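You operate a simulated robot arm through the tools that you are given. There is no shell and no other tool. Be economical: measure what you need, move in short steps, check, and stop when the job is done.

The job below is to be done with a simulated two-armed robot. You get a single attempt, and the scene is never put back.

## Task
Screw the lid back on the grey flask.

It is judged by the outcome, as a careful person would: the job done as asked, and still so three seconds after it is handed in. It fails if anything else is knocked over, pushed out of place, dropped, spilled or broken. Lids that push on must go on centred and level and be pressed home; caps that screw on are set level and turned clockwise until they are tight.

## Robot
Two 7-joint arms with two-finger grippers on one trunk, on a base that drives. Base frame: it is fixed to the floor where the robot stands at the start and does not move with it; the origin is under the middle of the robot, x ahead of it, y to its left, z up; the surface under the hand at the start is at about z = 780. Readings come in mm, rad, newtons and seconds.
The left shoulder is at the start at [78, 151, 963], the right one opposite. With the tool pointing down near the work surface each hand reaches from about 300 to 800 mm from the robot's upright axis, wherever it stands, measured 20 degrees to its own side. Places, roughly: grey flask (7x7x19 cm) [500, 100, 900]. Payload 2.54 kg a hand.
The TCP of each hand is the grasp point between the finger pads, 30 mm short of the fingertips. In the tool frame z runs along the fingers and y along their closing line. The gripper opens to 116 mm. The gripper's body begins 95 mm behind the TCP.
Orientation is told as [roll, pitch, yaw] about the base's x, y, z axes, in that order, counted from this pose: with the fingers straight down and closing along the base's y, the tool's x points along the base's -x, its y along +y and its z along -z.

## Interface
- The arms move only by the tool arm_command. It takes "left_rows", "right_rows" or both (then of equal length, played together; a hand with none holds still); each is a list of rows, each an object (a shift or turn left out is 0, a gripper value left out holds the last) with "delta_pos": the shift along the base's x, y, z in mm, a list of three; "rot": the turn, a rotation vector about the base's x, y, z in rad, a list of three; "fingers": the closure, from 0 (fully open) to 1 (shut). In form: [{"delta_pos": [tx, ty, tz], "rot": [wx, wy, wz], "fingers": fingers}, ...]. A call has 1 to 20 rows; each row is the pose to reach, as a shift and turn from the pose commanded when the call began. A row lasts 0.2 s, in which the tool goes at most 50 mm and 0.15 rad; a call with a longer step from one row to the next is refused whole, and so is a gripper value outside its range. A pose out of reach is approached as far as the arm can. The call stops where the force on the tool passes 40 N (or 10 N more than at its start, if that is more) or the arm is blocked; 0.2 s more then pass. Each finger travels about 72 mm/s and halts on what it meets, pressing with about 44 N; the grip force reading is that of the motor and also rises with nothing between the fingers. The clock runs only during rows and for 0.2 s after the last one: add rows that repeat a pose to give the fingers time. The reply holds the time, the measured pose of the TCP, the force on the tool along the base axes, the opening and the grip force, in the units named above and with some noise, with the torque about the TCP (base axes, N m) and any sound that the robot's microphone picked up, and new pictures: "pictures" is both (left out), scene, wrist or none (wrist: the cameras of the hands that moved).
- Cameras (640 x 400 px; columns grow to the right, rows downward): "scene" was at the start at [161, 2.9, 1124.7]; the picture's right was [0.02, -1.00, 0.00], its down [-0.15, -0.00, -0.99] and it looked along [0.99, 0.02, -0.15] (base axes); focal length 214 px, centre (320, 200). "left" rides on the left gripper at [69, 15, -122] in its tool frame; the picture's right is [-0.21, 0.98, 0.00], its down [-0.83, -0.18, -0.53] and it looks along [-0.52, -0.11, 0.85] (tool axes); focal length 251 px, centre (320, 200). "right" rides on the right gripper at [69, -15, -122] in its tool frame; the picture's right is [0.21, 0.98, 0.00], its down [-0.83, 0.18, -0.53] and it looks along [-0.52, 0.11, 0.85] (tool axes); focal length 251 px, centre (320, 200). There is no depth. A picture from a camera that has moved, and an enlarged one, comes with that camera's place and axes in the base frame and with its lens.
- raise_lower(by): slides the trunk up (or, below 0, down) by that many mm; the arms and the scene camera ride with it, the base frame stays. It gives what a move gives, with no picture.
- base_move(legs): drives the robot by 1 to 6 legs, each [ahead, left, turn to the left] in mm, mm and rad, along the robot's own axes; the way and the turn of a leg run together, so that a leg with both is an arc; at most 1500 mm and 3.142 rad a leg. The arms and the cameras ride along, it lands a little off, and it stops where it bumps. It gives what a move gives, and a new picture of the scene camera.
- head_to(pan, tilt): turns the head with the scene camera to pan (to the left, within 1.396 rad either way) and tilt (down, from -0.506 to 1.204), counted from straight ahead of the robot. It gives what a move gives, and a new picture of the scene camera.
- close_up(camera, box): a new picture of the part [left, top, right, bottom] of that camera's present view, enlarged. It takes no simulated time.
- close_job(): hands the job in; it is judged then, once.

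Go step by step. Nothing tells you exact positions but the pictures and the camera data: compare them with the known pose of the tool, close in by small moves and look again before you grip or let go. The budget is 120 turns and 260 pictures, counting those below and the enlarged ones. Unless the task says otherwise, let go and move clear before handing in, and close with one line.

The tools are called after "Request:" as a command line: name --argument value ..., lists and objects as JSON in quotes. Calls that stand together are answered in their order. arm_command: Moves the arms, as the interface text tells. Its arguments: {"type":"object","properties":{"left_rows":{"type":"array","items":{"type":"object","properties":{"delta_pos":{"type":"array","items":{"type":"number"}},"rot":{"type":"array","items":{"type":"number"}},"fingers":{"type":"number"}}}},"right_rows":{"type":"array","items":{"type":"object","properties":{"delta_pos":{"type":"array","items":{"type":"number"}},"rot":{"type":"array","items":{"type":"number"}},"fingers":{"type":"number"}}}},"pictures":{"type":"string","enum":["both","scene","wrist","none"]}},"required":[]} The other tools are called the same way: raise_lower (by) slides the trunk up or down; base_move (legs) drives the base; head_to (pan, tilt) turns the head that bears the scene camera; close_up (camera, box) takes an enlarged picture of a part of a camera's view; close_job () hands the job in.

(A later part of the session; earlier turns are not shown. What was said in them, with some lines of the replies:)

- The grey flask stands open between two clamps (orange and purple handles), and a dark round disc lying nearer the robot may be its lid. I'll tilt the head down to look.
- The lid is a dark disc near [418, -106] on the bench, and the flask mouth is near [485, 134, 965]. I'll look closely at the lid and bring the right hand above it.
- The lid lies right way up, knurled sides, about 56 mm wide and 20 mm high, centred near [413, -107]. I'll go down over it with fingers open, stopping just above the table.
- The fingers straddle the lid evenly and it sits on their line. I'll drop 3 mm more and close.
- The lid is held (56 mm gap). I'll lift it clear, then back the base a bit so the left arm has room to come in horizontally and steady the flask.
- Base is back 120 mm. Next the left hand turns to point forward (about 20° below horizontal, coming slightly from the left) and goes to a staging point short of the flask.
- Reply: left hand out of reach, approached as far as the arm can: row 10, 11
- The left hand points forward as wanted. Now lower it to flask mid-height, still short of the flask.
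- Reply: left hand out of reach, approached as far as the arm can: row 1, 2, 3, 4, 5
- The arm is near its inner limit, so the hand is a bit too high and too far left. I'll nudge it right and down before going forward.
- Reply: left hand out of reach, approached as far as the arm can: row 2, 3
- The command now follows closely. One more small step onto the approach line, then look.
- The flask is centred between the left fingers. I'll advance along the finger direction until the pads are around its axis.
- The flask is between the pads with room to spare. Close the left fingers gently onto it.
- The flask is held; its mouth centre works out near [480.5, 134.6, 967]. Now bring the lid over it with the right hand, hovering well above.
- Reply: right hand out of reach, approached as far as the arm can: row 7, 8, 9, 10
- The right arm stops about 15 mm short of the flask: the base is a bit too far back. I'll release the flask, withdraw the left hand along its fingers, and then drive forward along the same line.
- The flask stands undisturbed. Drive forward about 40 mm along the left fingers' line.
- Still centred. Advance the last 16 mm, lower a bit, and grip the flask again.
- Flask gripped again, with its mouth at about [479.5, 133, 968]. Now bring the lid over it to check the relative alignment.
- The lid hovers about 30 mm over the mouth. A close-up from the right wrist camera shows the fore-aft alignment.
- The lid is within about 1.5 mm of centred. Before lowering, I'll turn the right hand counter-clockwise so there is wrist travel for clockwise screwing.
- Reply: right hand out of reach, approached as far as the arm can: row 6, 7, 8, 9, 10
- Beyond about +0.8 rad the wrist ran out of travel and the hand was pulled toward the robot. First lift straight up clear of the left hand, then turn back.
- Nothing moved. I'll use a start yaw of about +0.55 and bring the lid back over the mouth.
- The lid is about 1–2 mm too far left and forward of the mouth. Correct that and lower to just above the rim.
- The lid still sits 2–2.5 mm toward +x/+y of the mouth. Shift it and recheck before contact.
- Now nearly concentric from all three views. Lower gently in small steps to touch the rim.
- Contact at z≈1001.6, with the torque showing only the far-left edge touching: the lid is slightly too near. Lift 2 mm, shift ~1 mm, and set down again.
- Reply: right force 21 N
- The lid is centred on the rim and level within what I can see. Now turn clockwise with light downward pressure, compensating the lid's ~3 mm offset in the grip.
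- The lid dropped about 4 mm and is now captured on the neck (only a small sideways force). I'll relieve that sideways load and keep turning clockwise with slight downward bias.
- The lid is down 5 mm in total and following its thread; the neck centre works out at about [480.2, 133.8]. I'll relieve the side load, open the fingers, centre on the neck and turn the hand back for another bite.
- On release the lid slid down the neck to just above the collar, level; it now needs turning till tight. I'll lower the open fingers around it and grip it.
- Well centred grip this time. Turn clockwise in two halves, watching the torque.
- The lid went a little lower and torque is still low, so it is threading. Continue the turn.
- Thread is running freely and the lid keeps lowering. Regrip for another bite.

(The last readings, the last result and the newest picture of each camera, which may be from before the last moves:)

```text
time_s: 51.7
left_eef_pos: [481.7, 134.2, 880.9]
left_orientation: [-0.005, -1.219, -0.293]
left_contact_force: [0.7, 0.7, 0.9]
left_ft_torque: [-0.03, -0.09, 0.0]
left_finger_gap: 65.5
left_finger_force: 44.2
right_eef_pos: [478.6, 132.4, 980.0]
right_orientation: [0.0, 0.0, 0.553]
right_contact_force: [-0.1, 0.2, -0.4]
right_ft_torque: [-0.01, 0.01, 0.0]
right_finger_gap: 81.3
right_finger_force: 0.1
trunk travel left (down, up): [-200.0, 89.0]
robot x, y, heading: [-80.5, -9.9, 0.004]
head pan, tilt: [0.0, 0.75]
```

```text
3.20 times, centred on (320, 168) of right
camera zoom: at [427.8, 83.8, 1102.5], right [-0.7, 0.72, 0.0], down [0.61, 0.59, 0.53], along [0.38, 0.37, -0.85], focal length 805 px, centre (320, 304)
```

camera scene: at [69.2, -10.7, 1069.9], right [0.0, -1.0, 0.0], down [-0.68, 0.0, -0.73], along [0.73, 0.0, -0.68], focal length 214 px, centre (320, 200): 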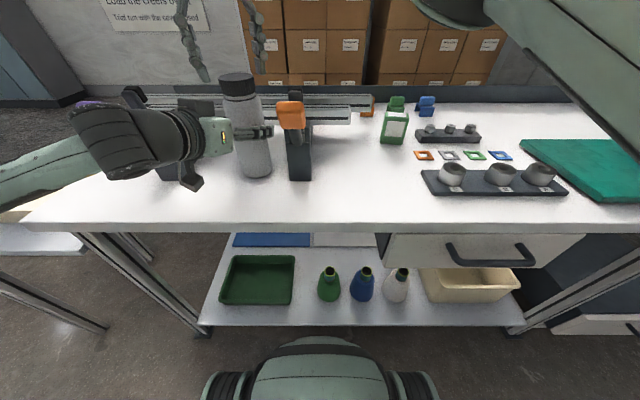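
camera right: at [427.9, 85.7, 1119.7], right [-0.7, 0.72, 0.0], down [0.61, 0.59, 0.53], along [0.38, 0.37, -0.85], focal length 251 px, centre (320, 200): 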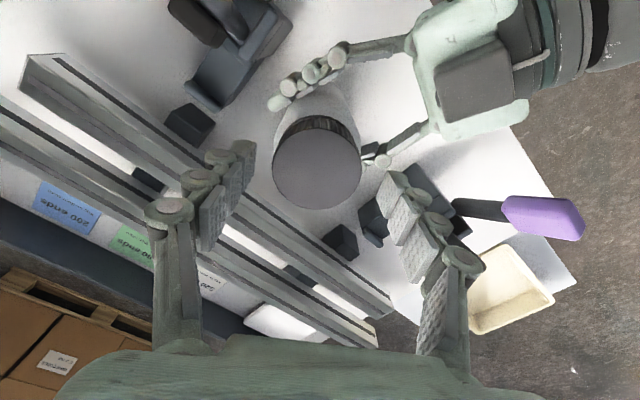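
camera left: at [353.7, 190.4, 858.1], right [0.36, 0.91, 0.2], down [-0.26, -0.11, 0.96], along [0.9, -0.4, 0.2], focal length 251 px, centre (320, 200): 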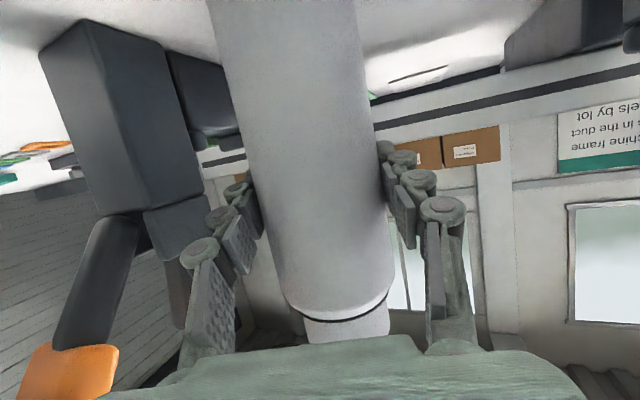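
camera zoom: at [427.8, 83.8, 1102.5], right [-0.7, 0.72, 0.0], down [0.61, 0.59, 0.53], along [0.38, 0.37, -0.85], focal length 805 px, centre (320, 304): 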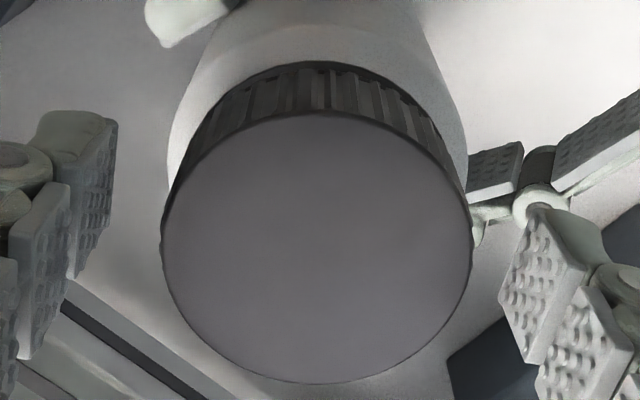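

The lid is clearly threading down. Grip again and turn.

Request:
arm_command --right_rows '[{"delta_pos": [1.6, 1, -1]}, {"delta_pos": [1.6, 1, -1], "fingers": 0.45}, {"delta_pos": [1.6, 1, -1], "fingers": 0.5}, {"delta_pos": [1.6, 1, -1], "fingers": 0.7}, {"delta_pos": [1.6, 1, -1], "fingers": 0.7}, {"delta_pos": [1.6, 1, -1], "rot": [0, 0, -0.14]}, {"delta_pos": [1.6, 1, -1.1], "rot": [0, 0, -0.28]}, {"delta_pos": [1.6, 1, -1.2], "rot": [0, 0, -0.42]}, {"delta_pos": [1.6, 1, -1.3], "rot": [0, 0, -0.56]}, {"delta_pos": [1.6, 1, -1.4], "rot": [0, 0, -0.7]}, {"delta_pos": [1.6, 1, -1.5], "rot": [0, 0, -0.84]}, {"delta_pos": [1.6, 1, -1.6], "rot": [0, 0, -0.98]}, {"delta_pos": [1.6, 1, -1.7], "rot": [0, 0, -1.12]}, {"delta_pos": [1.6, 1, -1.7], "rot": [0, 0, -1.12]}]' --pictures "none"

```text
time_s: 54.7
left_eef_pos: [481.4, 133.0, 881.5]
left_orientation: [-0.005, -1.22, -0.295]
left_contact_force: [-0.2, -2.3, 0.6]
left_ft_torque: [0.16, -0.23, 0.05]
left_finger_gap: 65.5
left_finger_force: 44.0
right_eef_pos: [482.5, 132.5, 978.9]
right_orientation: [0.003, -0.002, -0.574]
right_contact_force: [1.5, 3.6, 3.4]
right_ft_torque: [0.11, -0.02, -0.04]
right_finger_gap: 56.1
right_finger_force: 44.1
trunk travel left (down, up): [-200.0, 89.0]
robot x, y, heading: [-84.4, -11.0, 0.002]
head pan, tilt: [0.0, 0.75]
```

Torque is still low; continue clockwise.

Request:
arm_command --right_rows '[{"delta_pos": [0.1, 0.3, 0], "rot": [0, 0, -0.14]}, {"delta_pos": [0.1, 0.3, -0.1], "rot": [0, 0, -0.28]}, {"delta_pos": [0.1, 0.3, -0.2], "rot": [0, 0, -0.42]}, {"delta_pos": [0.1, 0.3, -0.3], "rot": [0, 0, -0.56]}, {"delta_pos": [0.1, 0.3, -0.4], "rot": [0, 0, -0.7]}, {"delta_pos": [0.1, 0.3, -0.5], "rot": [0, 0, -0.84]}, {"delta_pos": [0.1, 0.3, -0.6], "rot": [0, 0, -0.98]}, {"delta_pos": [0.1, 0.3, -0.7], "rot": [0, 0, -1.12]}, {"delta_pos": [0.1, 0.3, -0.8], "rot": [0, 0, -1.26]}, {"delta_pos": [0.1, 0.3, -0.9], "rot": [0, 0, -1.38]}, {"delta_pos": [0.1, 0.3, -0.9], "rot": [0, 0, -1.38]}]' --pictures "none"

Request:
close_up --camera "scene" --box '[200, 50, 280, 100]'

```text
time_s: 57.1
left_eef_pos: [482.2, 133.1, 881.5]
left_orientation: [-0.005, -1.22, -0.294]
left_contact_force: [6.7, -0.9, -0.5]
left_ft_torque: [-0.08, 0.42, -1.43]
left_finger_gap: 65.7
left_finger_force: 44.4
right_eef_pos: [481.6, 134.7, 978.5]
right_orientation: [0.001, -0.002, -1.949]
right_contact_force: [-6.4, 0.0, 0.9]
right_ft_torque: [0.04, 0.08, 1.41]
right_finger_gap: 55.3
right_finger_force: 44.5
trunk travel left (down, up): [-200.0, 89.0]
robot x, y, heading: [-76.7, -14.1, 0.004]
head pan, tilt: [0.0, 0.75]
```

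```text
8.00 times, centred on (240, 75) of scene
camera zoom: at [69.3, -10.8, 1069.9], right [0.0, -1.0, 0.0], down [-0.68, 0.0, -0.73], along [0.73, 0.0, -0.68], focal length 1716 px, centre (960, 1200)
```

zoom: 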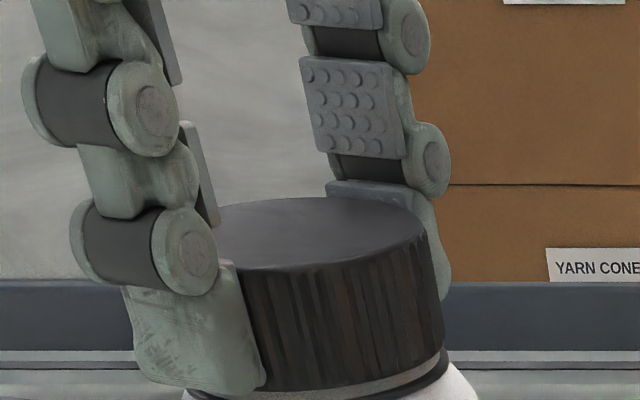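

Torque has jumped to 1.4 N·m: the lid is coming tight, down near the collar. A small extra turn will confirm it.

Request:
arm_command --right_rows '[{"rot": [0, 0, -0.08]}, {"rot": [0, 0, -0.16]}, {"rot": [0, 0, -0.16]}]' --pictures "none"

Request:
close_up --camera "scene" --box '[200, 50, 280, 100]'

```text
time_s: 57.9
left_eef_pos: [482.1, 134.0, 881.8]
left_orientation: [-0.005, -1.218, -0.295]
left_contact_force: [9.2, 1.2, 0.6]
left_ft_torque: [-0.18, 0.18, -1.01]
left_finger_gap: 66.1
left_finger_force: 43.9
right_eef_pos: [481.0, 133.8, 977.4]
right_orientation: [-0.001, -0.004, -2.109]
right_contact_force: [-9.0, 1.0, 1.4]
right_ft_torque: [0.31, 0.71, 0.97]
right_finger_gap: 55.2
right_finger_force: 44.4
trunk travel left (down, up): [-200.0, 89.0]
robot x, y, heading: [-83.5, -15.5, 0.003]
head pan, tilt: [0.0, 0.75]
```

```text
8.00 times, centred on (240, 75) of scene
camera zoom: at [69.1, -10.7, 1069.9], right [0.0, -1.0, 0.0], down [-0.68, 0.0, -0.73], along [0.73, 0.0, -0.68], focal length 1716 px, centre (960, 1200)
```

zoom: 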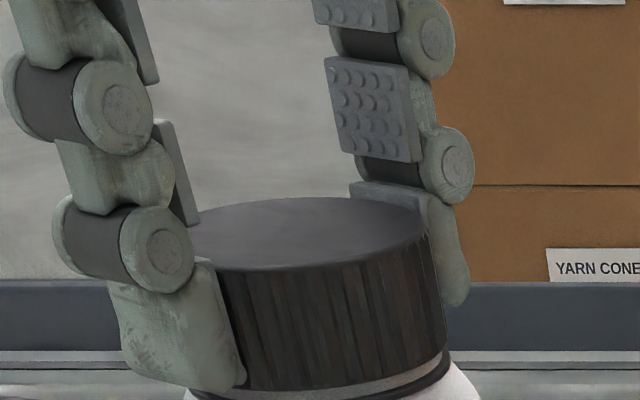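

The lid no longer lowers and the grip just slipped, so it seems tight. I'll take one more short bite to verify.

Request:
arm_command --right_rows '[{"fingers": 0.3}, {"fingers": 0.3}, {"delta_pos": [-0.5, 0, 0], "rot": [0, 0, 0.14], "fingers": 0.3}, {"delta_pos": [-0.5, 0, 0], "rot": [0, 0, 0.28]}, {"delta_pos": [-0.5, 0, 0], "rot": [0, 0, 0.42]}, {"delta_pos": [-0.5, 0, 0], "rot": [0, 0, 0.56]}, {"delta_pos": [-0.5, 0, 0], "rot": [0, 0, 0.7]}, {"delta_pos": [-0.5, 0, 0], "rot": [0, 0, 0.84]}, {"delta_pos": [-0.5, 0, 0], "rot": [0, 0, 0.98]}, {"delta_pos": [-0.5, 0, 0], "rot": [0, 0, 1.12]}, {"delta_pos": [-0.5, 0, 0], "rot": [0, 0, 1.26]}, {"delta_pos": [-0.5, 0, 0], "rot": [0, 0, 1.4]}, {"delta_pos": [-0.5, 0, 0], "rot": [0, 0, 1.54]}, {"delta_pos": [-0.5, 0, 0], "rot": [0, 0, 1.54]}]' --pictures "none"

Request:
close_up --camera "scene" --box '[200, 50, 280, 100]'

Request:
close_up --camera "right" --box '[220, 105, 420, 230]'

```text
time_s: 60.9
left_eef_pos: [481.2, 133.2, 881.4]
left_orientation: [-0.006, -1.219, -0.294]
left_contact_force: [-2.3, -0.3, 2.1]
left_ft_torque: [-0.18, 0.01, -0.06]
left_finger_gap: 65.8
left_finger_force: 44.1
right_eef_pos: [481.4, 133.4, 977.9]
right_orientation: [0.001, -0.002, -0.569]
right_contact_force: [0.5, 0.3, 0.2]
right_ft_torque: [-0.02, 0.01, -0.01]
right_finger_gap: 81.2
right_finger_force: 0.3
trunk travel left (down, up): [-200.0, 89.0]
robot x, y, heading: [-81.9, -9.9, -0.003]
head pan, tilt: [0.0, 0.75]
```

```text
8.00 times, centred on (240, 75) of scene
camera zoom: at [69.0, -10.8, 1070.0], right [0.0, -1.0, 0.0], down [-0.68, 0.0, -0.73], along [0.73, 0.0, -0.68], focal length 1716 px, centre (960, 1200)
```

zoom: 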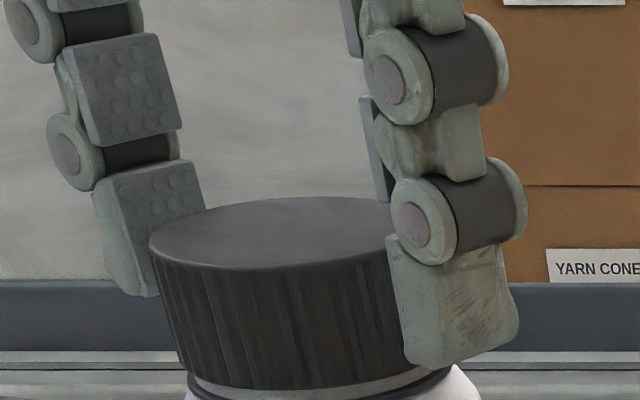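

```text
3.20 times, centred on (320, 168) of right
camera zoom: at [413.6, 158.2, 1100.0], right [0.34, 0.94, 0.0], down [0.79, -0.29, 0.54], along [0.5, -0.18, -0.84], focal length 805 px, centre (320, 304)
```

zoom: 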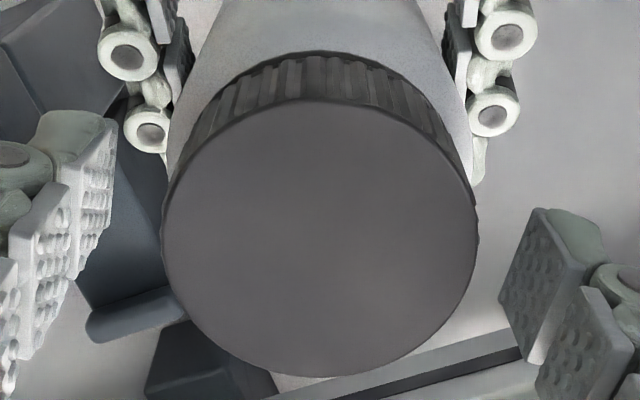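

The lid is level and concentric with the fingers. Grip and try a final clockwise tightening.

Request:
arm_command --right_rows '[{"fingers": 0.45}, {"fingers": 0.5}, {"fingers": 0.7}, {"fingers": 0.7}, {"rot": [0, 0, -0.07]}, {"rot": [0, 0, -0.14]}, {"rot": [0, 0, -0.14]}]' --pictures "none"

```text
time_s: 62.5
left_eef_pos: [481.4, 134.5, 881.3]
left_orientation: [-0.004, -1.221, -0.293]
left_contact_force: [3.0, 6.1, 0.7]
left_ft_torque: [-0.13, -0.01, -1.3]
left_finger_gap: 66.0
left_finger_force: 44.4
right_eef_pos: [482.1, 135.1, 976.7]
right_orientation: [0.002, 0.0, -0.71]
right_contact_force: [-2.4, -2.3, 4.1]
right_ft_torque: [-0.19, 0.1, 1.35]
right_finger_gap: 55.5
right_finger_force: 44.0
trunk travel left (down, up): [-200.0, 89.0]
robot x, y, heading: [-79.7, -12.7, 0.002]
head pan, tilt: [0.0, 0.75]
```

The torque rises to 1.35 N·m at once, so the lid is tight. Release with the right hand, lift straight up and move it away.

Request:
arm_command --right_rows '[{"fingers": 0.3}, {"fingers": 0.2}, {"fingers": 0.2}, {"delta_pos": [0, 0, 20]}, {"delta_pos": [0, 0, 50]}, {"delta_pos": [0, 0, 90]}, {"delta_pos": [-20, -40, 100]}, {"delta_pos": [-40, -80, 100]}, {"delta_pos": [-60, -120, 100]}, {"delta_pos": [-80, -160, 100]}, {"delta_pos": [-100, -200, 100]}, {"delta_pos": [-100, -200, 100]}]' --pictures "scene"

Request:
close_up --camera "scene" --box '[160, 60, 320, 160]'

```text
time_s: 65.1
left_eef_pos: [481.6, 134.3, 881.7]
left_orientation: [-0.004, -1.22, -0.294]
left_contact_force: [-0.6, -0.8, 2.1]
left_ft_torque: [-0.15, 0.13, -0.05]
left_finger_gap: 65.5
left_finger_force: 43.6
right_eef_pos: [379.4, -67.5, 1078.9]
right_orientation: [0.002, 0.001, -0.709]
right_contact_force: [0.2, -0.4, 0.3]
right_ft_torque: [0.04, -0.01, -0.04]
right_finger_gap: 92.7
right_finger_force: 0.1
right hand out of reach, approached as far as the arm can: row 6
trunk travel left (down, up): [-200.0, 89.0]
robot x, y, heading: [-82.4, -11.4, 0.004]
head pan, tilt: [0.0, 0.75]
camera scene: at [69.0, -10.9, 1069.9], right [0.0, -1.0, 0.0], down [-0.68, 0.0, -0.73], along [0.73, 0.0, -0.68], focal length 214 px, centre (320, 200)
```

scene: 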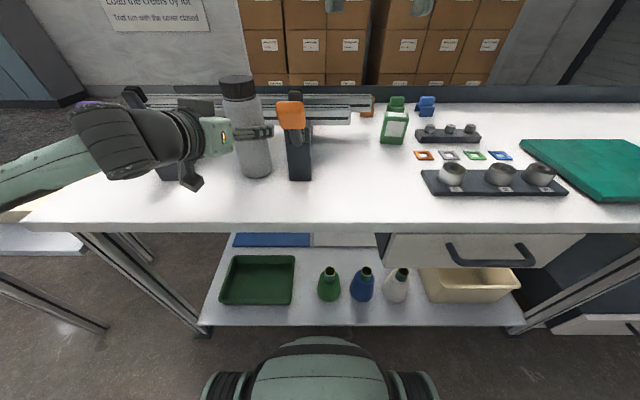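

```text
4.00 times, centred on (240, 110) of scene
camera zoom: at [69.0, -10.9, 1069.9], right [0.0, -1.0, 0.0], down [-0.68, 0.0, -0.73], along [0.73, 0.0, -0.68], focal length 858 px, centre (640, 560)
```

zoom: 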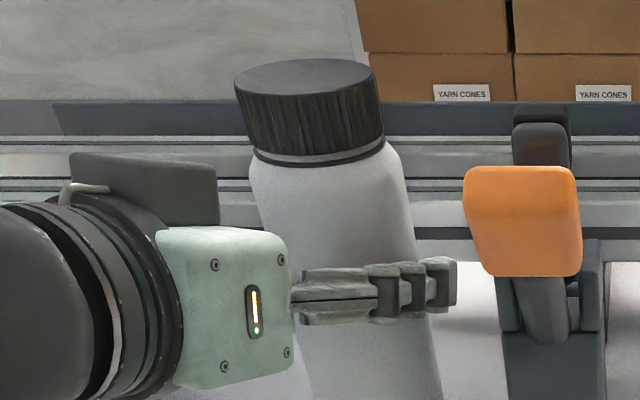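

The lid is on straight and tight, and the right hand is clear. Now open the left fingers and back the whole robot off along their line.

Request:
arm_command --left_rows '[{"fingers": 0.4}, {"fingers": 0.33}, {"fingers": 0.27}, {"fingers": 0.27}, {"fingers": 0.27}]' --pictures "none"

Request:
close_up --camera "left" --box '[0, 0, 640, 400]'

```text
time_s: 66.3
left_eef_pos: [482.8, 134.1, 881.5]
left_orientation: [-0.005, -1.219, -0.298]
left_contact_force: [-1.1, -0.4, 0.4]
left_ft_torque: [0.05, -0.01, 0.0]
left_finger_gap: 84.8
left_finger_force: 0.1
right_eef_pos: [379.2, -68.4, 1080.9]
right_orientation: [0.001, 0.001, -0.709]
right_contact_force: [-0.2, -0.7, 0.5]
right_ft_torque: [0.02, -0.01, 0.02]
right_finger_gap: 92.7
right_finger_force: 0.1
trunk travel left (down, up): [-200.0, 89.0]
robot x, y, heading: [-79.1, -12.9, 0.002]
head pan, tilt: [0.0, 0.75]
```

```text
1.00 times, centred on (320, 200) of left (not enlarged: the box is as wide or as high as the picture)
camera zoom: at [353.8, 190.5, 858.2], right [0.36, 0.91, 0.2], down [-0.26, -0.11, 0.96], along [0.9, -0.4, 0.2], focal length 251 px, centre (320, 200)
```

zoom: 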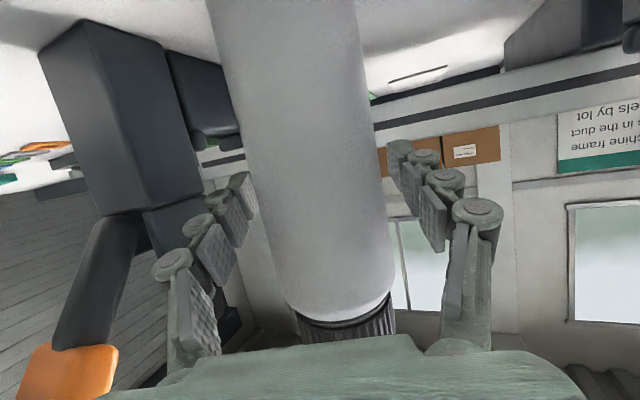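

The flask stands free between the open fingers, with clearance on both sides. Back off.

Request:
base_move --legs '[[-100, 31, 0]]'

Request:
close_up --camera "scene" --box '[160, 50, 360, 175]'

```text
time_s: 67.5
left_eef_pos: [382.4, 164.3, 880.1]
left_orientation: [-0.005, -1.219, -0.297]
left_contact_force: [-0.7, 0.1, 0.9]
left_ft_torque: [0.02, -0.02, 0.0]
left_finger_gap: 84.7
left_finger_force: 0.0
right_eef_pos: [279.4, -36.6, 1079.9]
right_orientation: [0.002, -0.001, -0.709]
right_contact_force: [-0.2, 0.5, 0.0]
right_ft_torque: [-0.02, -0.02, -0.05]
right_finger_gap: 92.7
right_finger_force: 0.0
trunk travel left (down, up): [-200.0, 89.0]
robot x, y, heading: [-178.5, 18.1, 0.002]
head pan, tilt: [0.0, 0.75]
camera scene: at [-30.7, 20.9, 1070.0], right [0.0, -1.0, 0.0], down [-0.68, 0.0, -0.73], along [0.73, 0.0, -0.68], focal length 214 px, centre (320, 200)
```

scene: 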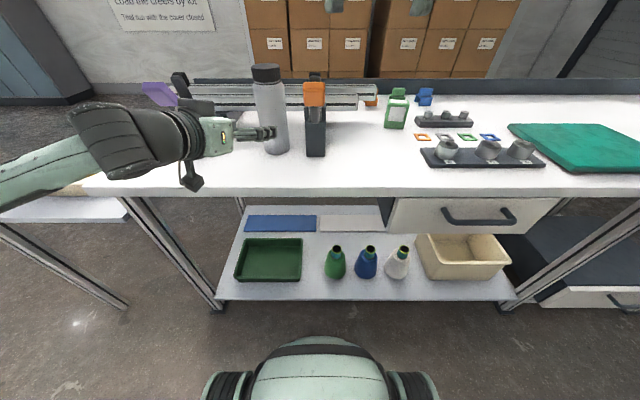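

```text
3.20 times, centred on (260, 112) of scene
camera zoom: at [-30.7, 20.9, 1070.0], right [0.0, -1.0, 0.0], down [-0.68, 0.0, -0.73], along [0.73, 0.0, -0.68], focal length 686 px, centre (512, 480)
```

zoom: 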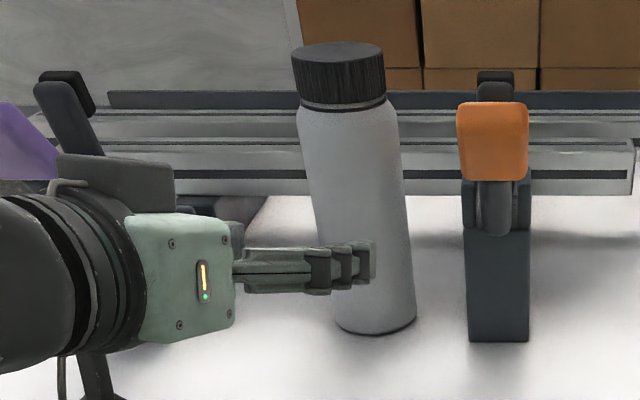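

The flask stands upright with its lid on level and tight, nothing else has moved, and both hands are clear. I'm handing the job in.

Request:
close_job

```text
The job is handed in.
```

The lid is screwed back on the grey flask: it sits level and turned clockwise until it held against about 1.4 N·m. The flask is standing upright within a few millimetres of where it was, and nothing else was disturbed.
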